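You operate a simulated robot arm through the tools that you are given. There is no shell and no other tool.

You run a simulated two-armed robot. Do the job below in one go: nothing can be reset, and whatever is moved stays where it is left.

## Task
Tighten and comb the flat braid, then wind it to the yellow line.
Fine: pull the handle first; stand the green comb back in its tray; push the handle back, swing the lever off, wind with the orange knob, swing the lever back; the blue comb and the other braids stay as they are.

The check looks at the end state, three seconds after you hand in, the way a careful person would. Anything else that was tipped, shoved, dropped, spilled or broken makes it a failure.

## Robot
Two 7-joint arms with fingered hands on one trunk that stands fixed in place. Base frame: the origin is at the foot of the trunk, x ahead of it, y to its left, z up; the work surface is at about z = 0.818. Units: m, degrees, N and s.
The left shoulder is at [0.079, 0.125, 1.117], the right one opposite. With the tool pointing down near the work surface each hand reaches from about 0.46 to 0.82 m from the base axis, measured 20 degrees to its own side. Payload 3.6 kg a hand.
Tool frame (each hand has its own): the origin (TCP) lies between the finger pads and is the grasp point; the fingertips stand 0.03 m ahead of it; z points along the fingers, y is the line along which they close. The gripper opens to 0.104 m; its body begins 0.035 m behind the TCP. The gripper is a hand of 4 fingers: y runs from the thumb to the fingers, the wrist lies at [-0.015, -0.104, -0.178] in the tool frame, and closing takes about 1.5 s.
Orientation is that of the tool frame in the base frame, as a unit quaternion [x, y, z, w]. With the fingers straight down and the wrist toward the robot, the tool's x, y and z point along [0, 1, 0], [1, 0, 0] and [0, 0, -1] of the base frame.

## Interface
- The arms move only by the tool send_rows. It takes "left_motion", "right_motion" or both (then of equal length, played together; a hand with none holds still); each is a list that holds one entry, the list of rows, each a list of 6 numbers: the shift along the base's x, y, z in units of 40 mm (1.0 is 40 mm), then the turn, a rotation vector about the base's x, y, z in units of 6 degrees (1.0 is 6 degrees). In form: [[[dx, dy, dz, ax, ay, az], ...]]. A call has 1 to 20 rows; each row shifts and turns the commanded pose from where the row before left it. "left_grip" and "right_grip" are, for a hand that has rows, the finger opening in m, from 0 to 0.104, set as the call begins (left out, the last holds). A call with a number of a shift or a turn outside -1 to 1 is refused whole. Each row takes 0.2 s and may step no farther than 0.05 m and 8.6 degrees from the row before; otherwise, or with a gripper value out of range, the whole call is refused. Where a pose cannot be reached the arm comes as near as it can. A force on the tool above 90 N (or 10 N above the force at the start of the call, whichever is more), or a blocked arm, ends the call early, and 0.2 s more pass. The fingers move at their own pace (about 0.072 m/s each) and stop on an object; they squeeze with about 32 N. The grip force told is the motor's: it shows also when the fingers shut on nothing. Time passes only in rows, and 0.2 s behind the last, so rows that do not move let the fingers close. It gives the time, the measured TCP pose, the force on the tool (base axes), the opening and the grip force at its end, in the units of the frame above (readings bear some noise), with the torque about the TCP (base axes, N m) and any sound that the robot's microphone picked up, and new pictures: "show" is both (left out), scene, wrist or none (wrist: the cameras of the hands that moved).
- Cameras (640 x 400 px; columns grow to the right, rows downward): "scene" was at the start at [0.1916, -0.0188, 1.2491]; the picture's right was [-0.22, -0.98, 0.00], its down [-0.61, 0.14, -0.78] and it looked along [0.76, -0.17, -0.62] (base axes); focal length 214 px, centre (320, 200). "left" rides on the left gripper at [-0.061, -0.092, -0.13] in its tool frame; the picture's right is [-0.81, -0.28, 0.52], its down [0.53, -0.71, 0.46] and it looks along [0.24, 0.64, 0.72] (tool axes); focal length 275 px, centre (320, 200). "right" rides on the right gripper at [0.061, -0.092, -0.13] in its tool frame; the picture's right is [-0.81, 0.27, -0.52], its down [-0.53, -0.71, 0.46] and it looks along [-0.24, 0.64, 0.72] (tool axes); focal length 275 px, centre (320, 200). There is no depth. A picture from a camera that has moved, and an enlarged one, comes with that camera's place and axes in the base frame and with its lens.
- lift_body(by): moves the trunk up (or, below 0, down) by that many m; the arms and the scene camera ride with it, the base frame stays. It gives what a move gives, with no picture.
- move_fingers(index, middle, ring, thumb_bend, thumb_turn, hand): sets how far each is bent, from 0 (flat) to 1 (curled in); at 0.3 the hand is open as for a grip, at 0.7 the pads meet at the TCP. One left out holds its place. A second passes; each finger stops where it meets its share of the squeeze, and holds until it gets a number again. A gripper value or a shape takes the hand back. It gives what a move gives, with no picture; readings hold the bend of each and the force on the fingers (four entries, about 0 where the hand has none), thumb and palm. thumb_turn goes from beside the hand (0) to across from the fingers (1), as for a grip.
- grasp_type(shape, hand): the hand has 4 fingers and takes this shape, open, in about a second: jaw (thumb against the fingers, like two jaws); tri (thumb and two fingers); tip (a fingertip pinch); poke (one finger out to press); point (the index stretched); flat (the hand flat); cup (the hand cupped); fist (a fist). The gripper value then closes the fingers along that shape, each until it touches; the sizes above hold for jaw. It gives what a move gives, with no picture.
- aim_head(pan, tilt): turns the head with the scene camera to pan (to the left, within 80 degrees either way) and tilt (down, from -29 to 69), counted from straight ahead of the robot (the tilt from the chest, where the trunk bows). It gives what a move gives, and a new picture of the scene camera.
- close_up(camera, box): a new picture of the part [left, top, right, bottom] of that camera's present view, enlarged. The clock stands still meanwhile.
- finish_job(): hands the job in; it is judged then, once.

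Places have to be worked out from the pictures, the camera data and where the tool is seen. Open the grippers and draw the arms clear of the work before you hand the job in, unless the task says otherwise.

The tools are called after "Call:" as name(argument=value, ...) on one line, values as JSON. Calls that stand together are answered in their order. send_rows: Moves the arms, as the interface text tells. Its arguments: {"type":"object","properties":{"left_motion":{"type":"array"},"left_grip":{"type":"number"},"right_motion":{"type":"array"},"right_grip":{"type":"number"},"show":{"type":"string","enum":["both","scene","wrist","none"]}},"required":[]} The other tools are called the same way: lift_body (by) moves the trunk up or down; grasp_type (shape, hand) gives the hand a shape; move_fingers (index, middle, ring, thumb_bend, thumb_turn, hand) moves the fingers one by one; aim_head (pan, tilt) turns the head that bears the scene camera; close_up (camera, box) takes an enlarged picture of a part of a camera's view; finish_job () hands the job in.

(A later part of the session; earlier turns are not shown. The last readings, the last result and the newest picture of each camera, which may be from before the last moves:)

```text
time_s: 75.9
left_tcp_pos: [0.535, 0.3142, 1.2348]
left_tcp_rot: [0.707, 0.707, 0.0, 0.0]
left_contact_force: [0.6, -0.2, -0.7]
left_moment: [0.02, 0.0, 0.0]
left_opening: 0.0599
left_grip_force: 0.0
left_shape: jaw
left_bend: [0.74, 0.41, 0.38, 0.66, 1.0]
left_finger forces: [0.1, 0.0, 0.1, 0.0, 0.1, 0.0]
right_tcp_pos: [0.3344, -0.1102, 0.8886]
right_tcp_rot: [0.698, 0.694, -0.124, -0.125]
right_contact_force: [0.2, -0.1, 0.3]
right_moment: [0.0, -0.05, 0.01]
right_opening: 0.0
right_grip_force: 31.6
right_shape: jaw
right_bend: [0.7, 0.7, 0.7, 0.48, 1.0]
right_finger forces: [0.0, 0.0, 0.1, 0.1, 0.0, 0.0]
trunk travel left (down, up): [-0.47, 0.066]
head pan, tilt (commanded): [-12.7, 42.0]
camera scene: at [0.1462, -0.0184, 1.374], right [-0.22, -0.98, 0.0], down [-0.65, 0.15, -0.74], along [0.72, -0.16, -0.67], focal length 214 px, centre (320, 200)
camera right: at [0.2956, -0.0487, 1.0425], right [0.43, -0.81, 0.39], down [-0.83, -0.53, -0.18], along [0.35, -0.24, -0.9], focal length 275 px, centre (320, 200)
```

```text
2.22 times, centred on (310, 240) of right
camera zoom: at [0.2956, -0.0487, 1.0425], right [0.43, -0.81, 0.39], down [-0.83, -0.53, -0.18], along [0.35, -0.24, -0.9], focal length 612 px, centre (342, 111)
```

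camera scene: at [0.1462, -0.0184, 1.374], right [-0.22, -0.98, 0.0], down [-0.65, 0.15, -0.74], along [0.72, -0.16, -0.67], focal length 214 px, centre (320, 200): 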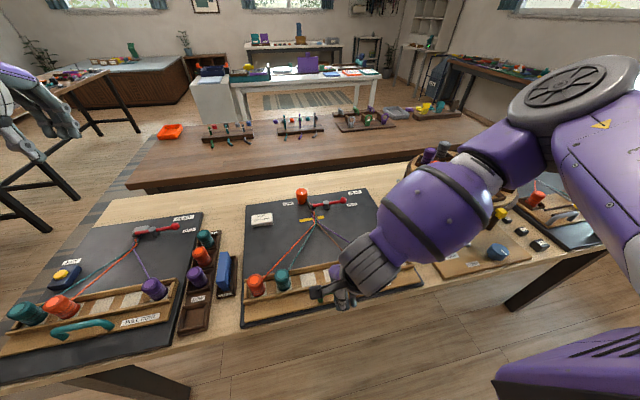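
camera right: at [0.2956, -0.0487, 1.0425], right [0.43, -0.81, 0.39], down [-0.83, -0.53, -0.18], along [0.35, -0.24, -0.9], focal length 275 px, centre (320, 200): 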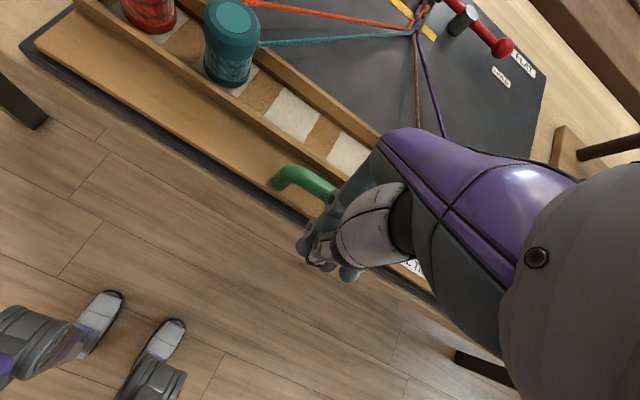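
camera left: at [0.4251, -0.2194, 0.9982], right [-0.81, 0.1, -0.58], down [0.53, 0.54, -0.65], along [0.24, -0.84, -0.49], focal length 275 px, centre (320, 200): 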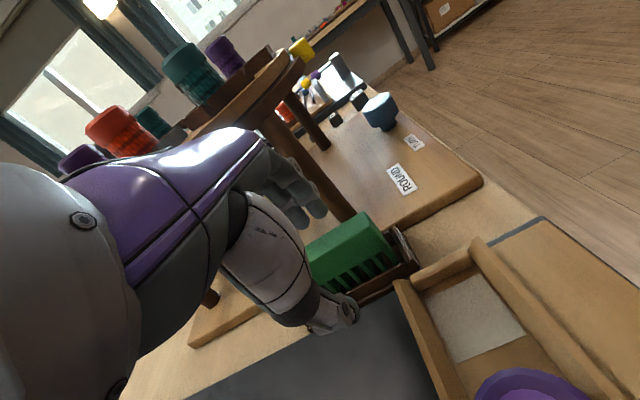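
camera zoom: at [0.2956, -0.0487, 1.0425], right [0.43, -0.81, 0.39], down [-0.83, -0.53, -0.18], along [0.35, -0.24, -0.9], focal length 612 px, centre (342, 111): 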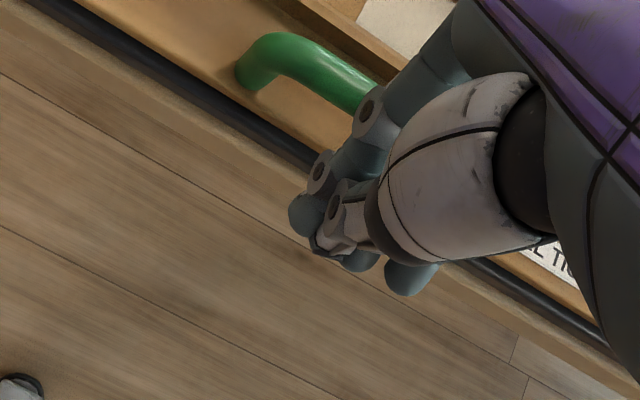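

Fingers are in front of the bar without contact. I push forward gently in 5 mm steps.

Call:
send_rows(right_motion=[[[0.15, 0, 0, 0, 0, 0], [0.15, 0, 0, 0, 0, 0], [0.15, 0, 0, 0, 0, 0], [0.15, 0, 0, 0, 0, 0], [0, 0, 0, 0, 0, 0]]])

Call:
close_up(camera="right", box=[200, 150, 420, 330])

```text
time_s: 77.1
left_tcp_pos: [0.533, 0.315, 1.2336]
left_tcp_rot: [0.707, 0.707, 0.0, -0.001]
left_contact_force: [0.5, -0.1, 0.1]
left_moment: [0.0, -0.01, 0.0]
left_opening: 0.06
left_grip_force: 0.1
left_shape: jaw
left_bend: [0.74, 0.41, 0.38, 0.66, 1.0]
left_finger forces: [0.0, 0.1, 0.0, 0.1, 0.0, 0.1]
right_tcp_pos: [0.3577, -0.1103, 0.8901]
right_tcp_rot: [0.697, 0.695, -0.124, -0.125]
right_contact_force: [-2.8, 0.1, 2.3]
right_moment: [-0.01, 0.02, 0.0]
right_opening: 0.0
right_grip_force: 32.6
right_shape: jaw
right_bend: [0.7, 0.7, 0.7, 0.48, 1.0]
right_finger forces: [0.1, 3.9, 0.0, 0.0, 0.0, 0.1]
trunk travel left (down, up): [-0.47, 0.066]
head pan, tilt (commanded): [-12.7, 42.0]
camera scene: at [0.1455, -0.0183, 1.3741], right [-0.22, -0.98, 0.0], down [-0.65, 0.15, -0.74], along [0.73, -0.16, -0.67], focal length 214 px, centre (320, 200)
camera right: at [0.3187, -0.0484, 1.0433], right [0.43, -0.81, 0.39], down [-0.83, -0.53, -0.18], along [0.35, -0.24, -0.9], focal length 275 px, centre (320, 200)
```

scene: 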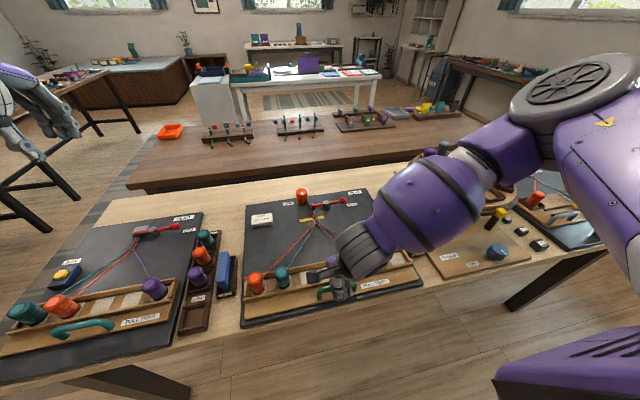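
right: 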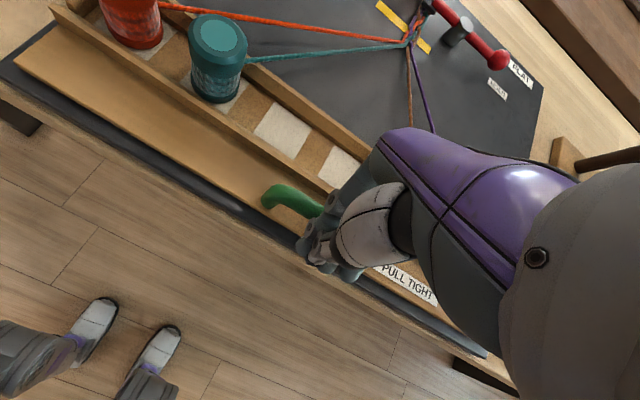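

```text
2.22 times, centred on (310, 240) of right
camera zoom: at [0.3187, -0.0484, 1.0433], right [0.43, -0.81, 0.39], down [-0.83, -0.53, -0.18], along [0.35, -0.24, -0.9], focal length 612 px, centre (342, 111)
```

zoom: 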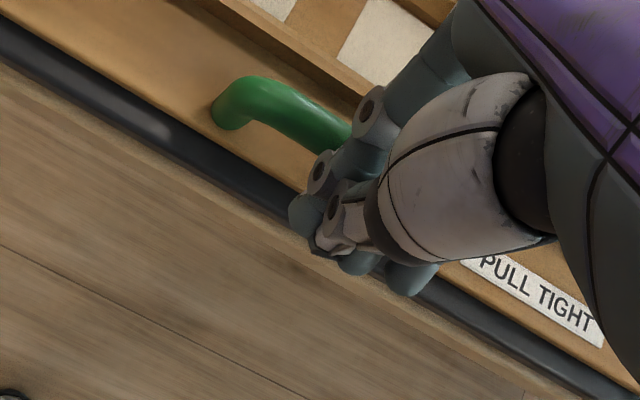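

Contact made with ~3 N and the carriage slides. I continue pushing.

Call:
send_rows(right_motion=[[[0.15, 0, 0, 0, 0, 0], [0.15, 0, 0, 0, 0, 0], [0.15, 0, 0, 0, 0, 0], [0.15, 0, 0, 0, 0, 0], [0.15, 0, 0, 0, 0, 0], [0, 0, 0, 0, 0, 0]]])

Call:
close_up(camera="scene", box=[230, 190, 430, 330])

```text
time_s: 78.5
left_tcp_pos: [0.5334, 0.3146, 1.2348]
left_tcp_rot: [0.707, 0.707, 0.0, 0.0]
left_contact_force: [0.5, -0.3, -0.5]
left_moment: [0.0, -0.02, -0.01]
left_opening: 0.0601
left_grip_force: 0.0
left_shape: jaw
left_bend: [0.74, 0.41, 0.38, 0.66, 1.0]
left_finger forces: [0.0, 0.0, 0.0, 0.1, 0.0, 0.0]
right_tcp_pos: [0.3872, -0.1109, 0.8894]
right_tcp_rot: [0.697, 0.695, -0.125, -0.126]
right_contact_force: [-0.8, -0.4, 5.1]
right_moment: [-0.08, -0.01, 0.02]
right_opening: 0.0001
right_grip_force: 31.4
right_shape: jaw
right_bend: [0.7, 0.7, 0.7, 0.48, 1.0]
right_finger forces: [0.1, 4.2, 0.0, 0.1, 0.1, 0.0]
trunk travel left (down, up): [-0.47, 0.066]
head pan, tilt (commanded): [-12.7, 42.0]
camera scene: at [0.1456, -0.0183, 1.3741], right [-0.22, -0.98, 0.0], down [-0.65, 0.15, -0.74], along [0.73, -0.16, -0.67], focal length 214 px, centre (320, 200)
camera right: at [0.349, -0.0483, 1.0433], right [0.43, -0.81, 0.39], down [-0.83, -0.53, -0.18], along [0.35, -0.24, -0.9], focal length 275 px, centre (320, 200)
```

scene: 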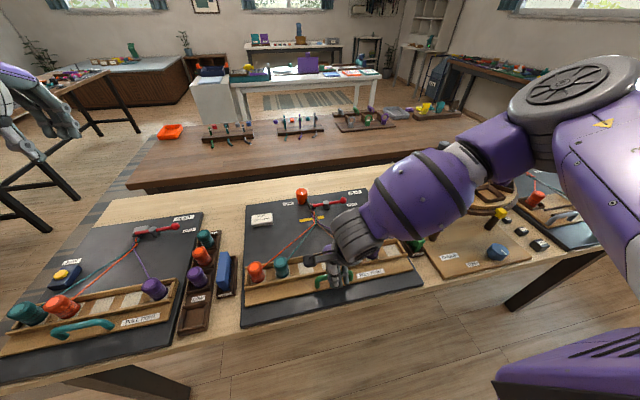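
right: 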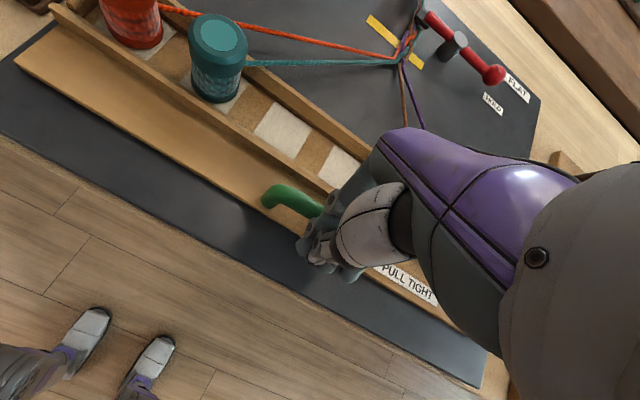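

```text
2.86 times, centred on (330, 260) of scene
camera zoom: at [0.1456, -0.0183, 1.3741], right [-0.22, -0.98, 0.0], down [-0.65, 0.15, -0.74], along [0.73, -0.16, -0.67], focal length 613 px, centre (291, 29)
```

zoom: 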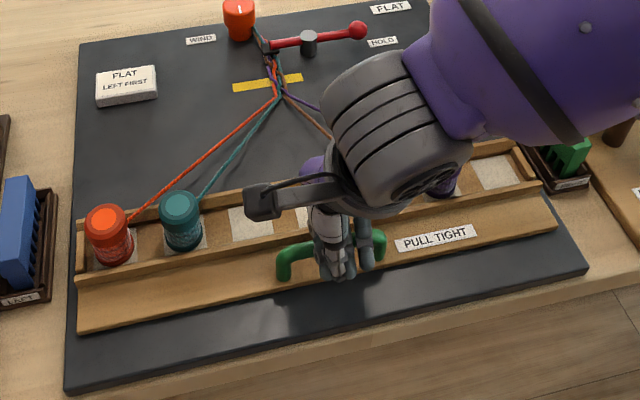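

The carriage is nearly back. I push the last bit in 4 mm steps until the stop.

Call:
send_rows(right_motion=[[[0.1, 0, 0, 0, 0, 0], [0, 0, 0, 0, 0, 0]]], show="none")

Call:
send_rows(right_motion=[[[0.1, 0, 0, 0, 0, 0], [0, 0, 0, 0, 0, 0]]], show="scene")

Call:
close_up(camera="scene", box=[230, 190, 430, 330])

```text
time_s: 79.1
left_tcp_pos: [0.5333, 0.3155, 1.2337]
left_tcp_rot: [0.707, 0.707, 0.001, 0.0]
left_contact_force: [0.0, 0.2, -0.7]
left_moment: [0.01, 0.0, -0.01]
left_opening: 0.0604
left_grip_force: 0.1
left_shape: jaw
left_bend: [0.74, 0.41, 0.38, 0.66, 1.0]
left_finger forces: [0.0, 0.0, 0.0, 0.1, 0.0, 0.0]
right_tcp_pos: [0.3916, -0.1098, 0.8906]
right_tcp_rot: [0.697, 0.695, -0.124, -0.124]
right_contact_force: [0.4, 0.3, 0.6]
right_moment: [-0.01, -0.01, 0.0]
right_opening: 0.0
right_grip_force: 32.6
right_shape: jaw
right_bend: [0.7, 0.7, 0.7, 0.48, 1.0]
right_finger forces: [0.0, 0.0, 0.0, 0.1, 0.1, 0.1]
trunk travel left (down, up): [-0.47, 0.066]
head pan, tilt (commanded): [-12.7, 42.0]
```

```text
time_s: 79.7
left_tcp_pos: [0.5342, 0.3157, 1.2342]
left_tcp_rot: [0.707, 0.707, -0.001, 0.001]
left_contact_force: [0.1, -0.4, -0.1]
left_moment: [0.02, -0.02, 0.01]
left_opening: 0.0601
left_grip_force: 0.0
left_shape: jaw
left_bend: [0.74, 0.41, 0.38, 0.66, 1.0]
left_finger forces: [0.1, 0.1, 0.0, 0.0, 0.0, 0.0]
right_tcp_pos: [0.3951, -0.1085, 0.8892]
right_tcp_rot: [0.698, 0.695, -0.124, -0.125]
right_contact_force: [-3.5, -0.2, 2.1]
right_moment: [-0.05, 0.03, -0.02]
right_opening: 0.0002
right_grip_force: 31.7
right_shape: jaw
right_bend: [0.7, 0.7, 0.7, 0.48, 1.0]
right_finger forces: [0.0, 2.9, 0.0, 0.1, 0.0, 0.0]
trunk travel left (down, up): [-0.47, 0.066]
head pan, tilt (commanded): [-12.7, 42.0]
camera scene: at [0.1457, -0.0183, 1.374], right [-0.22, -0.98, 0.0], down [-0.65, 0.15, -0.74], along [0.73, -0.16, -0.67], focal length 214 px, centre (320, 200)
```

scene: 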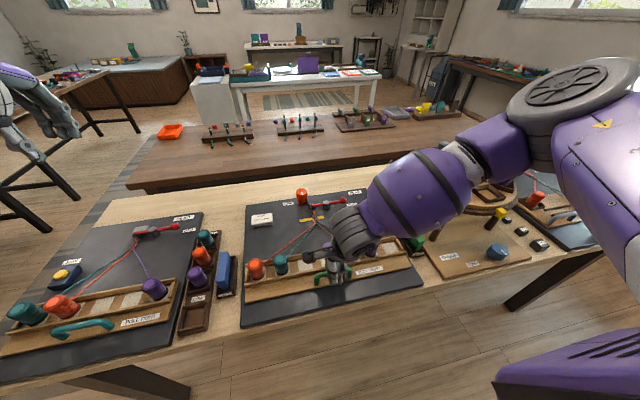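

```text
2.86 times, centred on (330, 260) of scene
camera zoom: at [0.1457, -0.0183, 1.374], right [-0.22, -0.98, 0.0], down [-0.65, 0.15, -0.74], along [0.73, -0.16, -0.67], focal length 613 px, centre (291, 29)
```

zoom: 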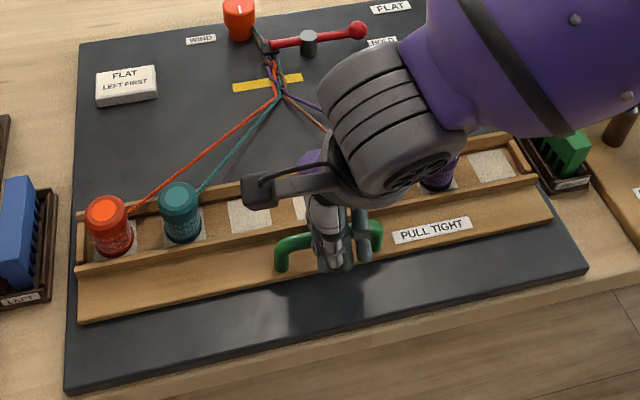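

The bar is back at x≈0.412, its starting place. One more small push checks whether it's at the stop.

Call:
send_rows(right_motion=[[[0.08, 0, 0, 0, 0, 0], [0, 0, 0, 0, 0, 0]]], show="none")

Call:
send_rows(right_motion=[[[0.08, 0, 0, 0, 0, 0], [0, 0, 0, 0, 0, 0]]], show="none")

Call:
close_up(camera="scene", box=[230, 190, 430, 330])

```text
time_s: 80.3
left_tcp_pos: [0.5325, 0.3174, 1.2346]
left_tcp_rot: [0.707, 0.707, 0.0, 0.0]
left_contact_force: [-0.4, -0.5, 0.2]
left_moment: [-0.02, -0.01, 0.0]
left_opening: 0.0604
left_grip_force: 0.2
left_shape: jaw
left_bend: [0.74, 0.41, 0.38, 0.66, 1.0]
left_finger forces: [0.0, 0.1, 0.1, 0.0, 0.0, 0.1]
right_tcp_pos: [0.3982, -0.1108, 0.8914]
right_tcp_rot: [0.698, 0.694, -0.124, -0.125]
right_contact_force: [-5.9, -0.9, 4.5]
right_moment: [-0.04, 0.04, -0.1]
right_opening: 0.0
right_grip_force: 32.4
right_shape: jaw
right_bend: [0.7, 0.7, 0.7, 0.48, 1.0]
right_finger forces: [0.0, 6.9, 0.1, 0.0, 0.1, 0.0]
trunk travel left (down, up): [-0.47, 0.066]
head pan, tilt (commanded): [-12.7, 42.0]
```

```text
time_s: 80.9
left_tcp_pos: [0.5321, 0.3155, 1.2349]
left_tcp_rot: [0.707, 0.707, 0.001, 0.001]
left_contact_force: [0.1, -0.2, -0.1]
left_moment: [0.01, -0.04, -0.01]
left_opening: 0.0603
left_grip_force: 0.1
left_shape: jaw
left_bend: [0.74, 0.41, 0.38, 0.66, 1.0]
left_finger forces: [0.0, 0.0, 0.0, 0.1, 0.1, 0.1]
right_tcp_pos: [0.3995, -0.1095, 0.8895]
right_tcp_rot: [0.698, 0.694, -0.124, -0.126]
right_contact_force: [-9.1, 1.2, 6.5]
right_moment: [-0.09, 0.15, -0.13]
right_opening: 0.0
right_grip_force: 32.2
right_shape: jaw
right_bend: [0.7, 0.7, 0.7, 0.48, 1.0]
right_finger forces: [0.1, 10.7, 0.0, 0.0, 0.0, 0.2]
trunk travel left (down, up): [-0.47, 0.066]
head pan, tilt (commanded): [-12.7, 42.0]
```

```text
2.86 times, centred on (330, 260) of scene
camera zoom: at [0.1446, -0.0182, 1.3742], right [-0.22, -0.98, 0.0], down [-0.65, 0.15, -0.74], along [0.73, -0.16, -0.67], focal length 613 px, centre (291, 29)
```

zoom: 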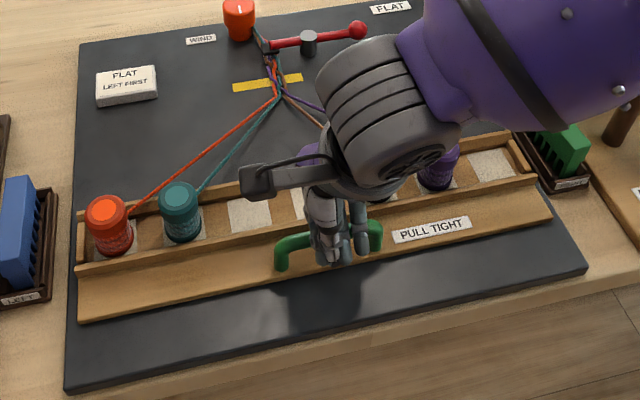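

The carriage is at its stop (9 N, no motion), same place as at the start. I back off, rise clear, and lower the trunk for the far reach to the lever.

Call:
send_rows(right_motion=[[[-0.4, 0, 0, 0, 0, 0], [-0.1, 0, 0.6, 0, 0, 0], [0, 0, 1, 0, 0, 0], [0, 0, 1, 0, -0.5, 0], [0.3, 0, 1, 0, -1, 0], [0.5, -0.2, 0.8, 0, -1, 0], [0.6, -0.3, 0.5, 0, -0.9, 0]]], show="scene")

Call:
close_up(camera="scene", box=[230, 180, 430, 320])

```text
time_s: 82.5
left_tcp_pos: [0.5329, 0.3148, 1.2344]
left_tcp_rot: [0.707, 0.708, 0.0, 0.0]
left_contact_force: [0.0, 0.5, -0.2]
left_moment: [-0.04, -0.02, 0.01]
left_opening: 0.0604
left_grip_force: 0.1
left_shape: jaw
left_bend: [0.74, 0.41, 0.38, 0.66, 1.0]
left_finger forces: [0.0, 0.0, 0.1, 0.1, 0.0, 0.0]
right_tcp_pos: [0.4378, -0.1307, 1.0863]
right_tcp_rot: [0.708, 0.706, 0.002, -0.001]
right_contact_force: [0.3, -0.2, -0.7]
right_moment: [0.04, -0.04, -0.02]
right_opening: 0.0002
right_grip_force: 32.1
right_shape: jaw
right_bend: [0.7, 0.7, 0.7, 0.48, 1.0]
right_finger forces: [0.0, 0.0, 0.0, 0.1, 0.0, 0.0]
trunk travel left (down, up): [-0.47, 0.066]
head pan, tilt (commanded): [-12.7, 42.0]
camera scene: at [0.1461, -0.0186, 1.374], right [-0.22, -0.98, 0.0], down [-0.65, 0.15, -0.74], along [0.72, -0.16, -0.67], focal length 214 px, centre (320, 200)
```

scene: 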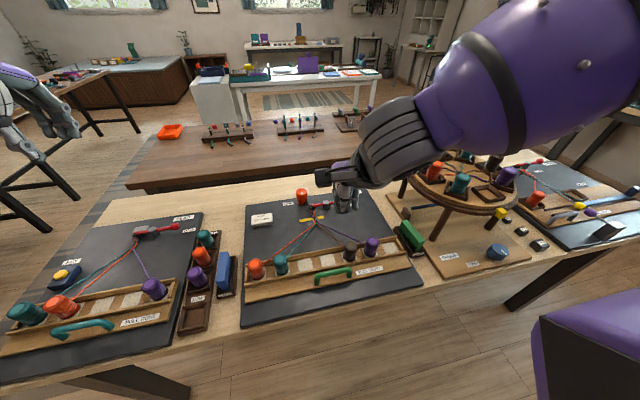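

```text
2.86 times, centred on (330, 250) of scene
camera zoom: at [0.1461, -0.0186, 1.374], right [-0.22, -0.98, 0.0], down [-0.65, 0.15, -0.74], along [0.72, -0.16, -0.67], focal length 613 px, centre (291, 57)
```

zoom: 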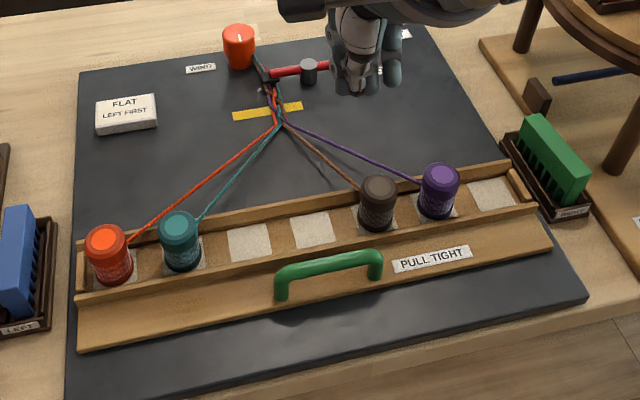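

Everything on the carriage is in place. I lower the trunk and bring the closed right hand over the far side of the lever ball.

Call:
lift_body(by=-0.1)

Call:
send_rows(right_motion=[[[0.8, -0.3, 0.1, 0, 0, 0], [0.9, -0.3, 0, 0, 0, 0], [0.9, -0.3, 0, 0, 0, 0], [0.9, -0.3, 0, 0, 0, 0], [0.9, -0.3, 0, 0, 0, 0], [0.9, -0.3, 0, 0, 0, 0], [0.9, -0.3, 0, 0, 0, 0], [0.98, -0.33, -0.2, 0, 0, 0]]])

Call:
close_up(camera="scene", box=[280, 130, 400, 220])

Call:
close_up(camera="right", box=[120, 150, 440, 370])

```text
time_s: 83.8
left_tcp_pos: [0.5336, 0.3151, 1.1345]
left_tcp_rot: [0.707, 0.707, 0.0, 0.001]
left_contact_force: [-0.4, -0.5, 0.3]
left_moment: [0.0, 0.0, -0.02]
left_opening: 0.0602
left_grip_force: 0.0
left_shape: jaw
left_bend: [0.74, 0.41, 0.38, 0.66, 1.0]
left_finger forces: [0.0, 0.0, 0.0, 0.1, 0.1, 0.0]
right_tcp_pos: [0.4375, -0.1297, 0.9854]
right_tcp_rot: [0.708, 0.706, 0.002, -0.001]
right_contact_force: [0.0, 0.0, -0.7]
right_moment: [-0.04, 0.01, 0.01]
right_opening: 0.0001
right_grip_force: 32.3
right_shape: jaw
right_bend: [0.7, 0.7, 0.7, 0.48, 1.0]
right_finger forces: [0.0, 0.0, 0.0, 0.1, 0.1, 0.0]
trunk travel left (down, up): [-0.37, 0.166]
head pan, tilt (commanded): [-12.7, 42.0]
```

```text
time_s: 85.6
left_tcp_pos: [0.5377, 0.3144, 1.1347]
left_tcp_rot: [0.707, 0.707, -0.001, -0.001]
left_contact_force: [0.6, 0.4, -0.7]
left_moment: [0.0, 0.02, -0.01]
left_opening: 0.0604
left_grip_force: 0.0
left_shape: jaw
left_bend: [0.74, 0.41, 0.38, 0.66, 1.0]
left_finger forces: [0.0, 0.0, 0.0, 0.1, 0.0, 0.0]
right_tcp_pos: [0.7264, -0.2295, 0.9797]
right_tcp_rot: [0.709, 0.705, 0.001, -0.001]
right_contact_force: [-0.2, 0.4, -0.9]
right_moment: [-0.02, 0.04, 0.0]
right_opening: 0.0
right_grip_force: 32.0
right_shape: jaw
right_bend: [0.7, 0.7, 0.7, 0.48, 1.0]
right_finger forces: [0.0, 0.0, 0.1, 0.0, 0.0, 0.0]
trunk travel left (down, up): [-0.37, 0.166]
head pan, tilt (commanded): [-12.7, 42.0]
camera scene: at [0.186, -0.0188, 1.2633], right [-0.22, -0.98, 0.0], down [-0.65, 0.15, -0.74], along [0.72, -0.16, -0.67], focal length 214 px, centre (320, 200)
camera right: at [0.6372, -0.1677, 1.1107], right [0.27, -0.81, 0.52], down [-0.72, -0.53, -0.46], along [0.64, -0.25, -0.73], focal length 275 px, centre (320, 200)
```

scene: 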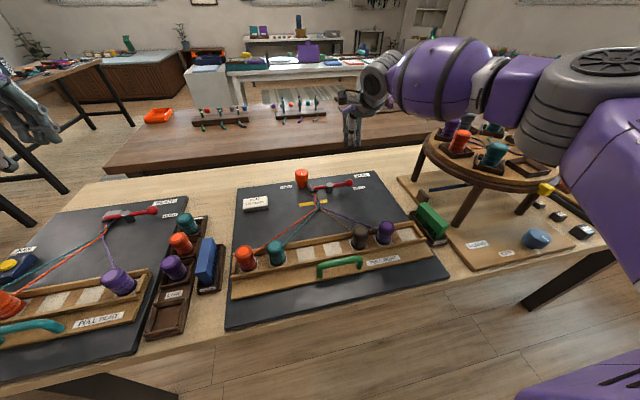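
right: 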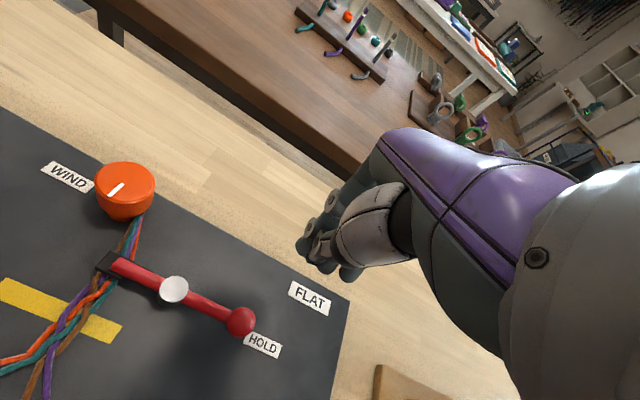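

```text
4.44 times, centred on (340, 175) of scene
camera zoom: at [0.186, -0.0188, 1.2633], right [-0.22, -0.98, 0.0], down [-0.65, 0.15, -0.74], along [0.72, -0.16, -0.67], focal length 953 px, centre (231, 311)
```

zoom: 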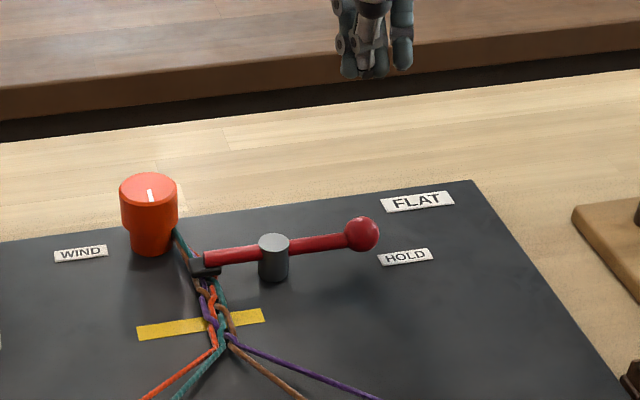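

```text
1.82 times, centred on (280, 260) of right
camera zoom: at [0.6372, -0.1677, 1.1107], right [0.27, -0.81, 0.52], down [-0.72, -0.53, -0.46], along [0.64, -0.25, -0.73], focal length 500 px, centre (393, 91)
```

zoom: 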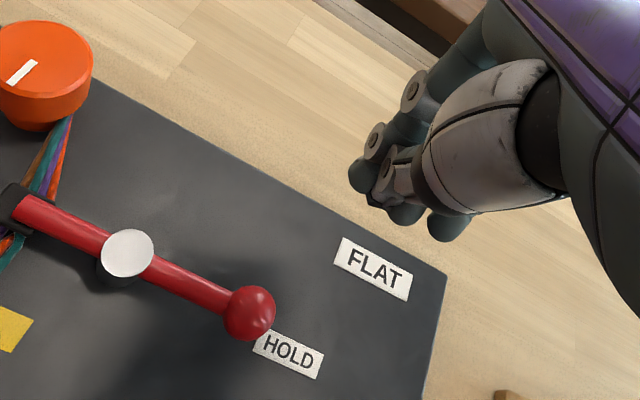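

The ball sits at (0.696, -0.229, 0.848). I descend on its far side, a bit further out for clearance, to fingertip height ≈0.846.

Call:
send_rows(right_motion=[[[0.2, 0, -0.7, 0, 0, 0], [0, 0, -0.9, 0, 0, 0], [0, 0, -0.7, 0, 0, 0], [0, 0, -0.4, 0, 0, 0]]])

Call:
close_up(camera="scene", box=[280, 130, 400, 220])

Call:
close_up(camera="right", box=[120, 150, 440, 370])

```text
time_s: 86.6
left_tcp_pos: [0.5338, 0.3145, 1.1331]
left_tcp_rot: [0.707, 0.707, 0.0, 0.0]
left_contact_force: [-0.1, 0.8, -0.7]
left_moment: [-0.02, 0.01, 0.03]
left_opening: 0.0603
left_grip_force: 0.1
left_shape: jaw
left_bend: [0.74, 0.41, 0.38, 0.66, 1.0]
left_finger forces: [0.1, 0.0, 0.1, 0.0, 0.0, 0.0]
right_tcp_pos: [0.7264, -0.234, 0.8723]
right_tcp_rot: [0.708, 0.706, 0.002, 0.001]
right_contact_force: [-0.3, -0.8, -1.2]
right_moment: [0.02, 0.01, 0.03]
right_opening: 0.0
right_grip_force: 32.1
right_shape: jaw
right_bend: [0.7, 0.7, 0.7, 0.48, 1.0]
right_finger forces: [0.0, 0.1, 0.0, 0.1, 0.0, 0.0]
right hand out of reach, approached as far as the arm can: row 1, 3
trunk travel left (down, up): [-0.37, 0.166]
head pan, tilt (commanded): [-12.7, 42.0]
camera scene: at [0.1846, -0.0183, 1.2636], right [-0.22, -0.98, 0.0], down [-0.65, 0.15, -0.74], along [0.72, -0.16, -0.67], focal length 214 px, centre (320, 200)
camera right: at [0.6363, -0.1734, 1.0026], right [0.27, -0.81, 0.52], down [-0.71, -0.53, -0.46], along [0.65, -0.24, -0.72], focal length 275 px, centre (320, 200)
```

scene: 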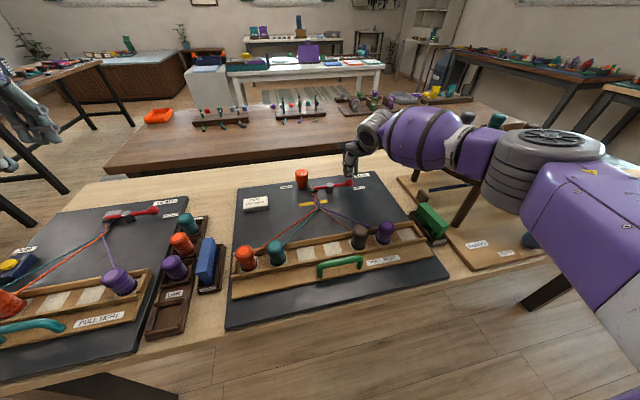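
right: 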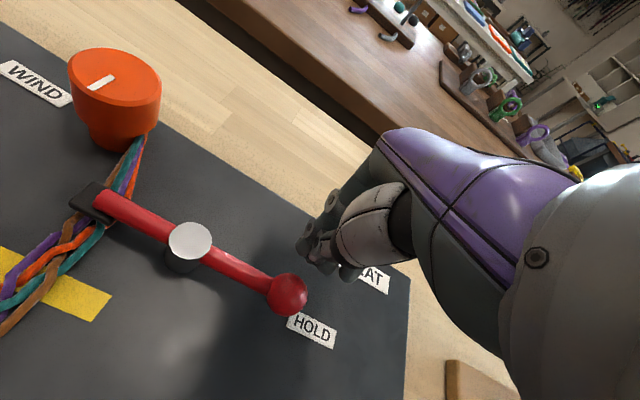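

```text
4.44 times, centred on (340, 175) of scene
camera zoom: at [0.1846, -0.0183, 1.2636], right [-0.22, -0.98, 0.0], down [-0.65, 0.15, -0.74], along [0.72, -0.16, -0.67], focal length 953 px, centre (231, 311)
```

zoom: 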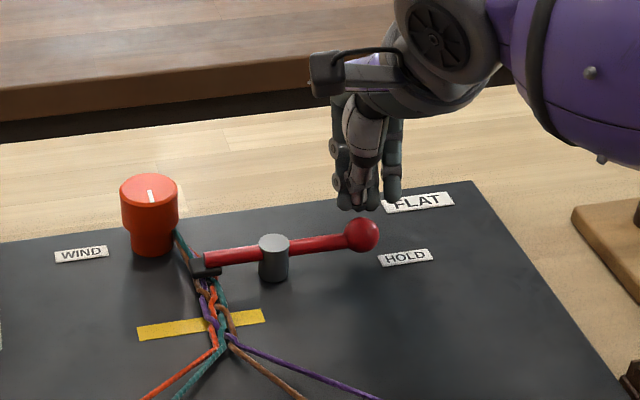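

```text
1.82 times, centred on (280, 260) of right
camera zoom: at [0.6363, -0.1734, 1.0026], right [0.27, -0.81, 0.52], down [-0.71, -0.53, -0.46], along [0.65, -0.24, -0.72], focal length 500 px, centre (393, 91)
```

zoom: 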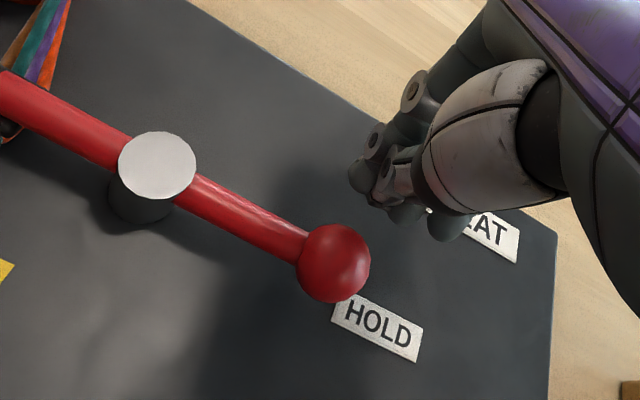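

The fingertips are just beyond the ball. I pull 20 mm toward the robot to test which way the lever swings, watching force.

Call:
send_rows(right_motion=[[[-0.1, 0.02, -0.05, 0, 0, 0], [-0.15, 0, 0, 0, 0, 0], [-0.15, 0.02, 0, 0, 0, 0], [-0.1, 0.02, 0, 0, 0, 0]]])

Call:
close_up(camera="scene", box=[280, 130, 400, 220])

Call:
close_up(camera="right", box=[120, 150, 440, 370])

```text
time_s: 87.6
left_tcp_pos: [0.5344, 0.3162, 1.1348]
left_tcp_rot: [0.707, 0.707, 0.0, 0.001]
left_contact_force: [-0.7, -0.1, -0.4]
left_moment: [-0.02, -0.02, -0.01]
left_opening: 0.0601
left_grip_force: 0.1
left_shape: jaw
left_bend: [0.74, 0.41, 0.38, 0.66, 1.0]
left_finger forces: [0.0, 0.1, 0.0, 0.0, 0.0, 0.0]
right_tcp_pos: [0.7084, -0.2314, 0.872]
right_tcp_rot: [0.709, 0.705, 0.001, 0.0]
right_contact_force: [1.8, -0.3, 1.0]
right_moment: [-0.03, -0.03, 0.03]
right_opening: 0.0
right_grip_force: 32.2
right_shape: jaw
right_bend: [0.7, 0.7, 0.7, 0.49, 1.0]
right_finger forces: [0.1, 0.1, 0.0, 0.0, 0.0, 0.0]
trunk travel left (down, up): [-0.37, 0.166]
head pan, tilt (commanded): [-12.7, 42.0]
camera scene: at [0.1847, -0.0183, 1.2635], right [-0.22, -0.98, 0.0], down [-0.65, 0.15, -0.74], along [0.72, -0.16, -0.67], focal length 214 px, centre (320, 200)
camera right: at [0.6191, -0.1697, 1.0011], right [0.27, -0.81, 0.52], down [-0.71, -0.53, -0.46], along [0.65, -0.24, -0.72], focal length 275 px, centre (320, 200)
```

scene: 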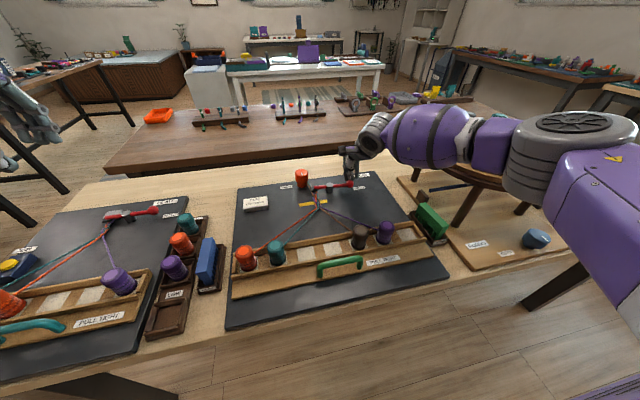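
right: 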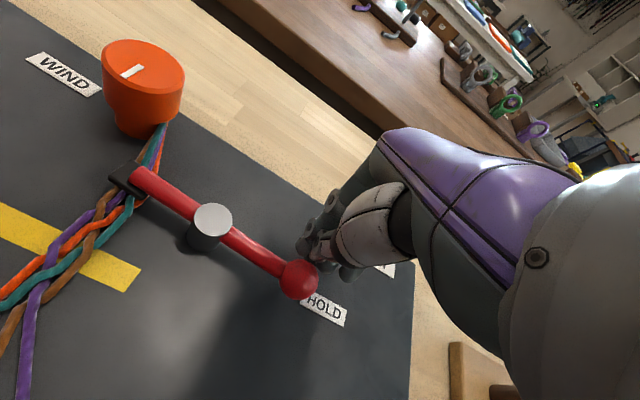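

```text
4.44 times, centred on (340, 175) of scene
camera zoom: at [0.1847, -0.0183, 1.2635], right [-0.22, -0.98, 0.0], down [-0.65, 0.15, -0.74], along [0.72, -0.16, -0.67], focal length 953 px, centre (231, 311)
```

zoom: 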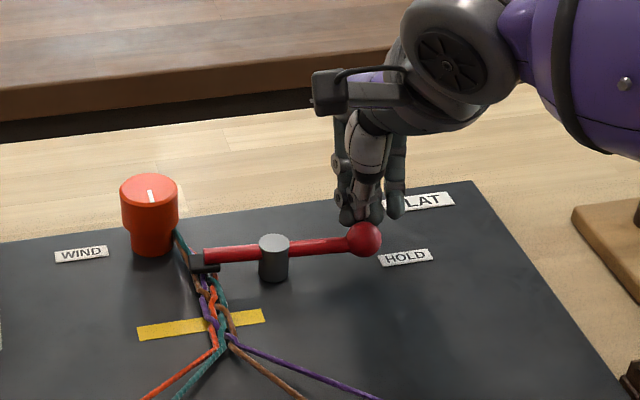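

```text
1.82 times, centred on (280, 260) of right
camera zoom: at [0.6191, -0.1697, 1.0011], right [0.27, -0.81, 0.52], down [-0.71, -0.53, -0.46], along [0.65, -0.24, -0.72], focal length 500 px, centre (393, 91)
```

zoom: 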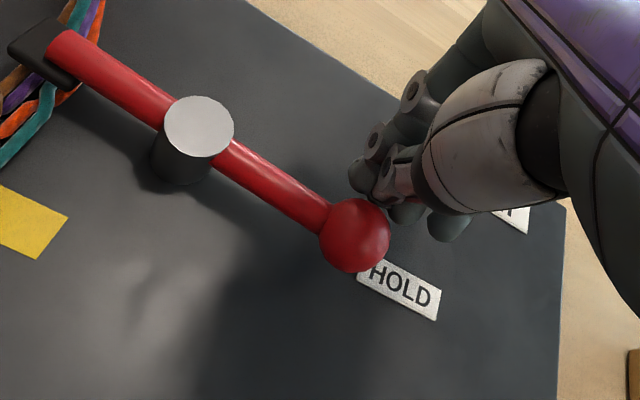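

The lever yields easily (1.8 N) and swings toward the robot. I continue pulling the ball along its arc to about 45°.

Call:
send_rows(right_motion=[[[-0.25, -0.05, 0, 0, 0, 0], [-0.28, -0.05, 0, 0, 0, 0], [-0.23, 0.05, 0, 0, 0, 0], [-0.23, 0.05, 0, 0, 0, 0]]])

Call:
close_up(camera="scene", box=[280, 130, 400, 220])

Call:
close_up(camera="right", box=[120, 150, 440, 370])

```text
time_s: 88.6
left_tcp_pos: [0.5341, 0.3158, 1.1337]
left_tcp_rot: [0.707, 0.707, 0.0, 0.0]
left_contact_force: [0.0, -0.7, 0.0]
left_moment: [0.0, -0.02, 0.01]
left_opening: 0.0603
left_grip_force: 0.0
left_shape: jaw
left_bend: [0.74, 0.41, 0.38, 0.66, 1.0]
left_finger forces: [0.0, 0.0, 0.0, 0.0, 0.0, 0.0]
right_tcp_pos: [0.6688, -0.2306, 0.8712]
right_tcp_rot: [0.709, 0.706, 0.001, 0.0]
right_contact_force: [1.2, -0.3, 0.2]
right_moment: [0.01, -0.01, -0.02]
right_opening: 0.0
right_grip_force: 32.2
right_shape: jaw
right_bend: [0.7, 0.7, 0.7, 0.49, 1.0]
right_finger forces: [0.1, 0.1, 0.1, 0.0, 0.0, 0.0]
trunk travel left (down, up): [-0.37, 0.166]
head pan, tilt (commanded): [-12.7, 42.0]
camera scene: at [0.1847, -0.0182, 1.2635], right [-0.22, -0.98, 0.0], down [-0.65, 0.15, -0.74], along [0.72, -0.16, -0.67], focal length 214 px, centre (320, 200)
camera right: at [0.5796, -0.1695, 1.0013], right [0.27, -0.81, 0.52], down [-0.71, -0.53, -0.46], along [0.65, -0.24, -0.72], focal length 275 px, centre (320, 200)
```

scene: 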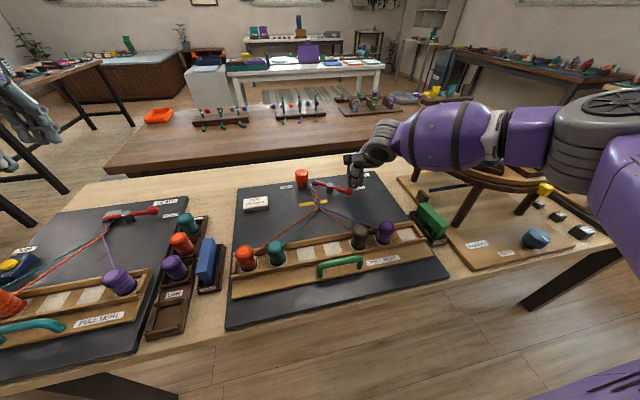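
right: 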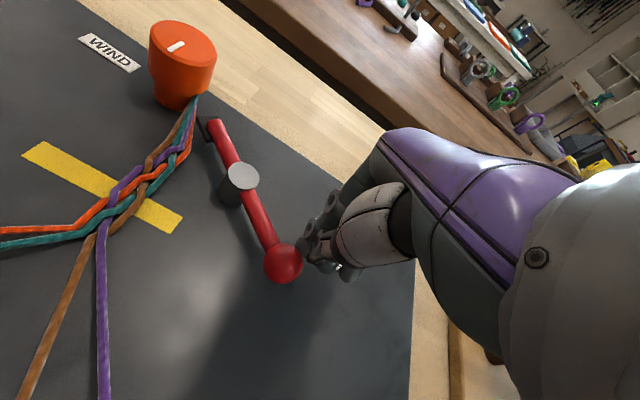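

```text
4.44 times, centred on (340, 175) of scene
camera zoom: at [0.1847, -0.0182, 1.2635], right [-0.22, -0.98, 0.0], down [-0.65, 0.15, -0.74], along [0.72, -0.16, -0.67], focal length 953 px, centre (231, 311)
```

zoom: 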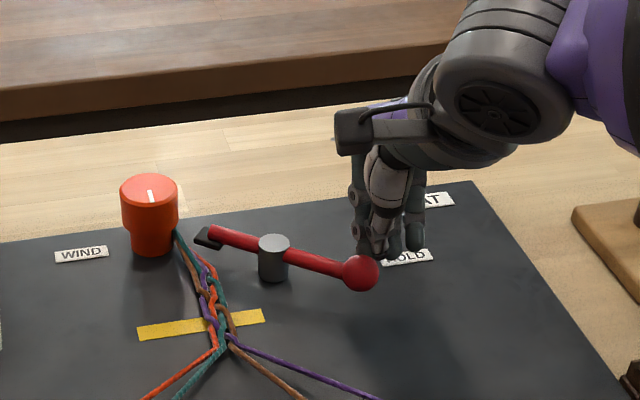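

```text
1.82 times, centred on (280, 260) of right
camera zoom: at [0.5796, -0.1695, 1.0013], right [0.27, -0.81, 0.52], down [-0.71, -0.53, -0.46], along [0.65, -0.24, -0.72], focal length 500 px, centre (393, 91)
```

zoom: 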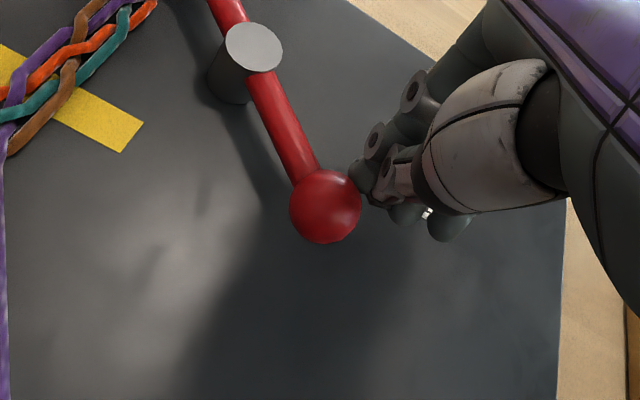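

The clamp end has swung off the braid (~35°). I swing it further to about 65° so it's well clear.

Call:
send_rows(right_motion=[[[-0.22, 0.08, 0, 0, 0, 0], [-0.22, 0.12, 0, 0, 0, 0], [-0.15, 0.15, 0, 0, 0, 0], [-0.12, 0.15, 0, 0, 0, 0]]])

Call:
close_up(camera="scene", box=[280, 130, 400, 220])

```text
time_s: 89.6
left_tcp_pos: [0.5342, 0.3147, 1.1339]
left_tcp_rot: [0.707, 0.707, 0.0, 0.0]
left_contact_force: [-0.5, 0.3, 0.3]
left_moment: [0.04, -0.01, -0.01]
left_opening: 0.0604
left_grip_force: 0.1
left_shape: jaw
left_bend: [0.74, 0.41, 0.38, 0.66, 1.0]
left_finger forces: [0.0, 0.0, 0.0, 0.0, 0.0, 0.1]
right_tcp_pos: [0.6407, -0.2116, 0.8722]
right_tcp_rot: [0.708, 0.706, 0.002, 0.0]
right_contact_force: [0.6, 1.4, -0.5]
right_moment: [0.02, 0.01, 0.0]
right_opening: 0.0
right_grip_force: 31.7
right_shape: jaw
right_bend: [0.7, 0.7, 0.7, 0.49, 1.0]
right_finger forces: [0.1, 0.0, 0.1, 0.0, 0.0, 0.0]
trunk travel left (down, up): [-0.37, 0.166]
head pan, tilt (commanded): [-12.7, 42.0]
camera scene: at [0.1847, -0.0183, 1.2635], right [-0.22, -0.98, 0.0], down [-0.65, 0.15, -0.74], along [0.72, -0.16, -0.67], focal length 214 px, centre (320, 200)
camera right: at [0.5514, -0.1499, 1.0008], right [0.27, -0.81, 0.52], down [-0.71, -0.53, -0.46], along [0.64, -0.24, -0.72], focal length 275 px, centre (320, 200)
```

scene: 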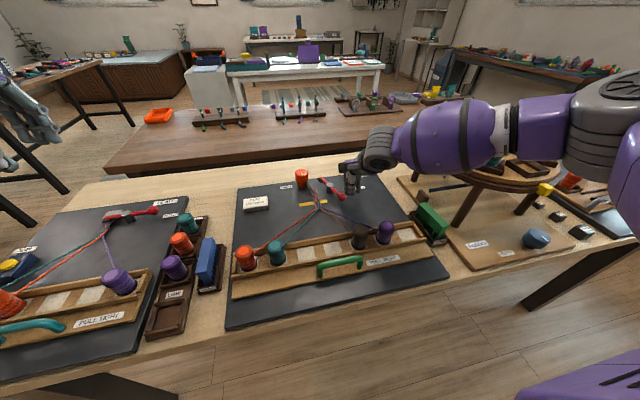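
right: 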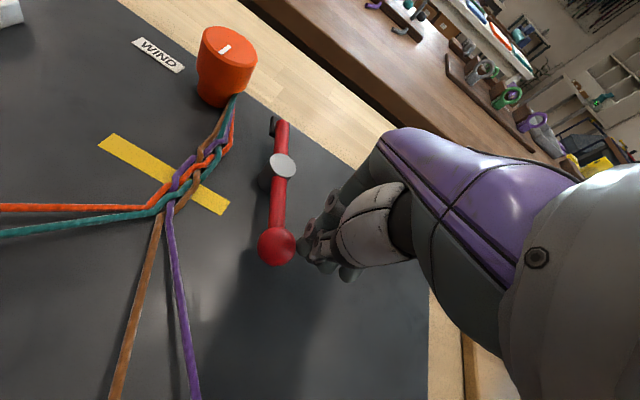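

```text
4.44 times, centred on (340, 175) of scene
camera zoom: at [0.1847, -0.0183, 1.2635], right [-0.22, -0.98, 0.0], down [-0.65, 0.15, -0.74], along [0.72, -0.16, -0.67], focal length 953 px, centre (231, 311)
```

zoom: 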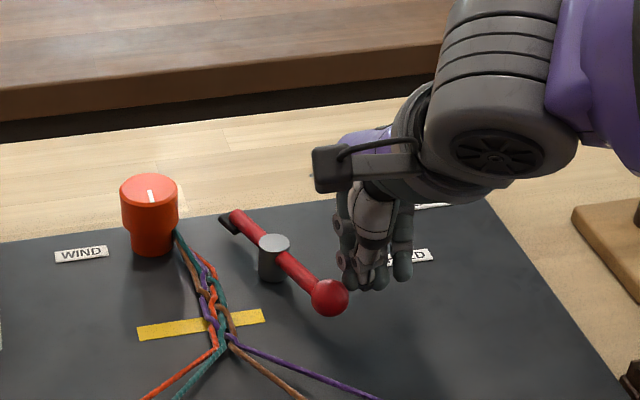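

The lever is ~65° off. To leave room for the fingers around the knob I swing it to roughly 95°.

Call:
send_rows(right_motion=[[[-0.12, 0.15, 0, 0, 0, 0], [-0.12, 0.15, 0, 0, 0, 0], [-0.08, 0.15, 0, 0, 0, 0], [0, 0.15, 0, 0, 0, 0]]])

Call:
close_up(camera="scene", box=[280, 130, 400, 220])

```text
time_s: 90.6
left_tcp_pos: [0.5345, 0.3095, 1.135]
left_tcp_rot: [0.707, 0.707, 0.002, -0.002]
left_contact_force: [0.1, 0.0, 0.1]
left_moment: [-0.02, -0.01, -0.02]
left_opening: 0.0603
left_grip_force: 0.0
left_shape: jaw
left_bend: [0.74, 0.41, 0.38, 0.66, 1.0]
left_finger forces: [0.1, 0.0, 0.0, 0.1, 0.0, 0.0]
right_tcp_pos: [0.6329, -0.2041, 0.8727]
right_tcp_rot: [0.717, 0.697, 0.0, 0.007]
right_contact_force: [13.8, -54.4, 17.6]
right_moment: [-1.25, -0.44, -0.42]
right_opening: 0.0002
right_grip_force: 31.7
right_shape: jaw
right_bend: [0.7, 0.7, 0.7, 0.49, 1.0]
right_finger forces: [84.7, 0.0, 0.1, 0.0, 0.1, 0.0]
trunk travel left (down, up): [-0.37, 0.166]
head pan, tilt (commanded): [-12.7, 42.0]
camera scene: at [0.1846, -0.0239, 1.2636], right [-0.22, -0.98, 0.0], down [-0.65, 0.15, -0.74], along [0.72, -0.16, -0.67], focal length 214 px, centre (320, 200)
camera right: at [0.5435, -0.1379, 1.0008], right [0.25, -0.81, 0.53], down [-0.72, -0.52, -0.46], along [0.64, -0.27, -0.72], focal length 275 px, centre (320, 200)
```

scene: 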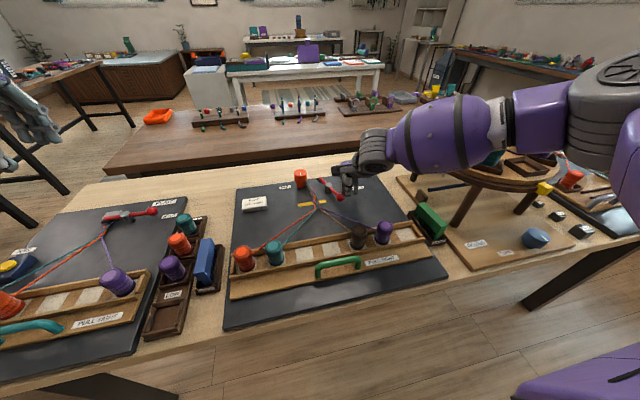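
right: 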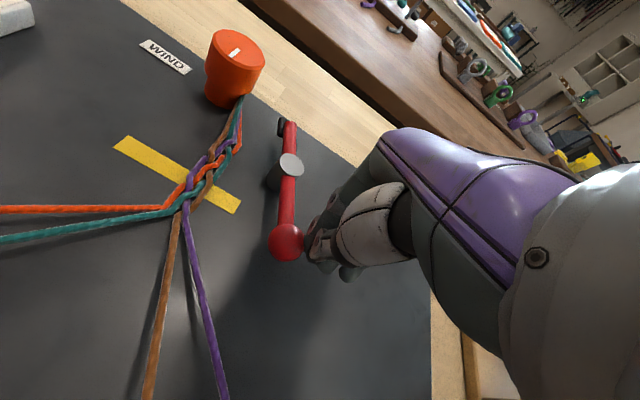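

```text
4.44 times, centred on (340, 175) of scene
camera zoom: at [0.1846, -0.0239, 1.2636], right [-0.22, -0.98, 0.0], down [-0.65, 0.15, -0.74], along [0.72, -0.16, -0.67], focal length 953 px, centre (231, 311)
```

zoom: 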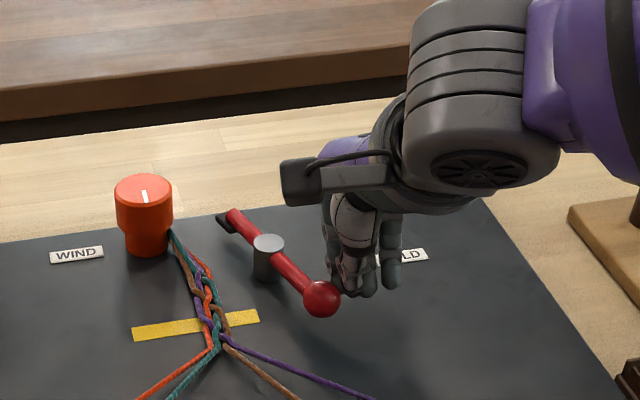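

The lever met its stop at about 70° (54 N), so that is its end. I back off at once and rise clear; left hand goes up as well before lowering the trunk.

Call:
send_rows(right_motion=[[[0.1, -0.4, 0, 0, 0, 0], [0.1, -0.4, 0.1, 0, 0, 0], [0, 0, 0.8, 0, 0, 0], [0, 0, 1, 0, 0, 0], [0, 0, 1, 0, 0, 0], [0, 0, 1, 0, 0, 0], [0, 0, 1, 0, 0, 0]]], left_motion=[[[0, 0, 0.6, 0, 0, 0], [0, 0, 0.6, 0, 0, 0], [0, 0, 0.6, 0, 0, 0], [0, 0, 0.6, 0, 0, 0], [0, 0, 0.4, 0, 0, 0], [0, 0, 0, 0, 0, 0], [0, 0, 0, 0, 0, 0]]], show="scene")

Call:
close_up(camera="scene", box=[280, 150, 380, 230])

```text
time_s: 92.2
left_tcp_pos: [0.5328, 0.3159, 1.2461]
left_tcp_rot: [0.707, 0.707, 0.0, 0.0]
left_contact_force: [-0.5, -0.2, 0.2]
left_moment: [0.04, -0.01, 0.01]
left_opening: 0.0601
left_grip_force: 0.1
left_shape: jaw
left_bend: [0.74, 0.41, 0.38, 0.66, 1.0]
left_finger forces: [0.0, 0.0, 0.0, 0.0, 0.0, 0.1]
right_tcp_pos: [0.6346, -0.2186, 1.0682]
right_tcp_rot: [0.707, 0.707, 0.001, 0.001]
right_contact_force: [0.2, -0.2, 0.7]
right_moment: [0.03, 0.01, 0.0]
right_opening: 0.0
right_grip_force: 32.0
right_shape: jaw
right_bend: [0.7, 0.7, 0.7, 0.49, 1.0]
right_finger forces: [0.0, 0.1, 0.0, 0.0, 0.0, 0.1]
trunk travel left (down, up): [-0.37, 0.166]
head pan, tilt (commanded): [-12.7, 42.0]
camera scene: at [0.1842, -0.0181, 1.2636], right [-0.22, -0.98, 0.0], down [-0.65, 0.15, -0.74], along [0.73, -0.16, -0.67], focal length 214 px, centre (320, 200)
```

scene: 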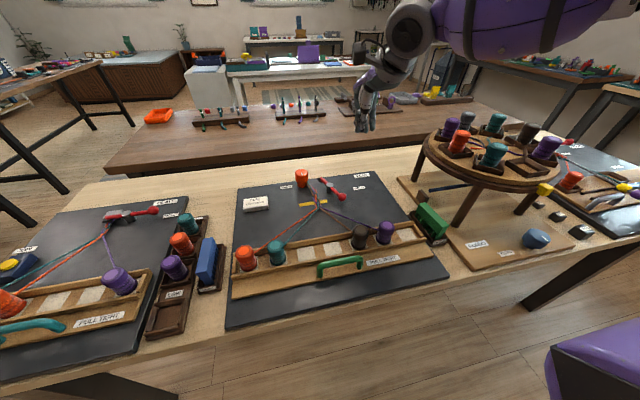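

```text
5.00 times, centred on (330, 190) of scene
camera zoom: at [0.1842, -0.0181, 1.2636], right [-0.22, -0.98, 0.0], down [-0.65, 0.15, -0.74], along [0.73, -0.16, -0.67], focal length 1072 px, centre (270, 250)
```

zoom: 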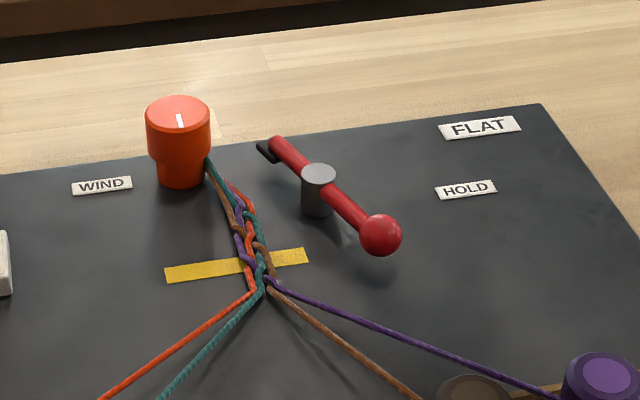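

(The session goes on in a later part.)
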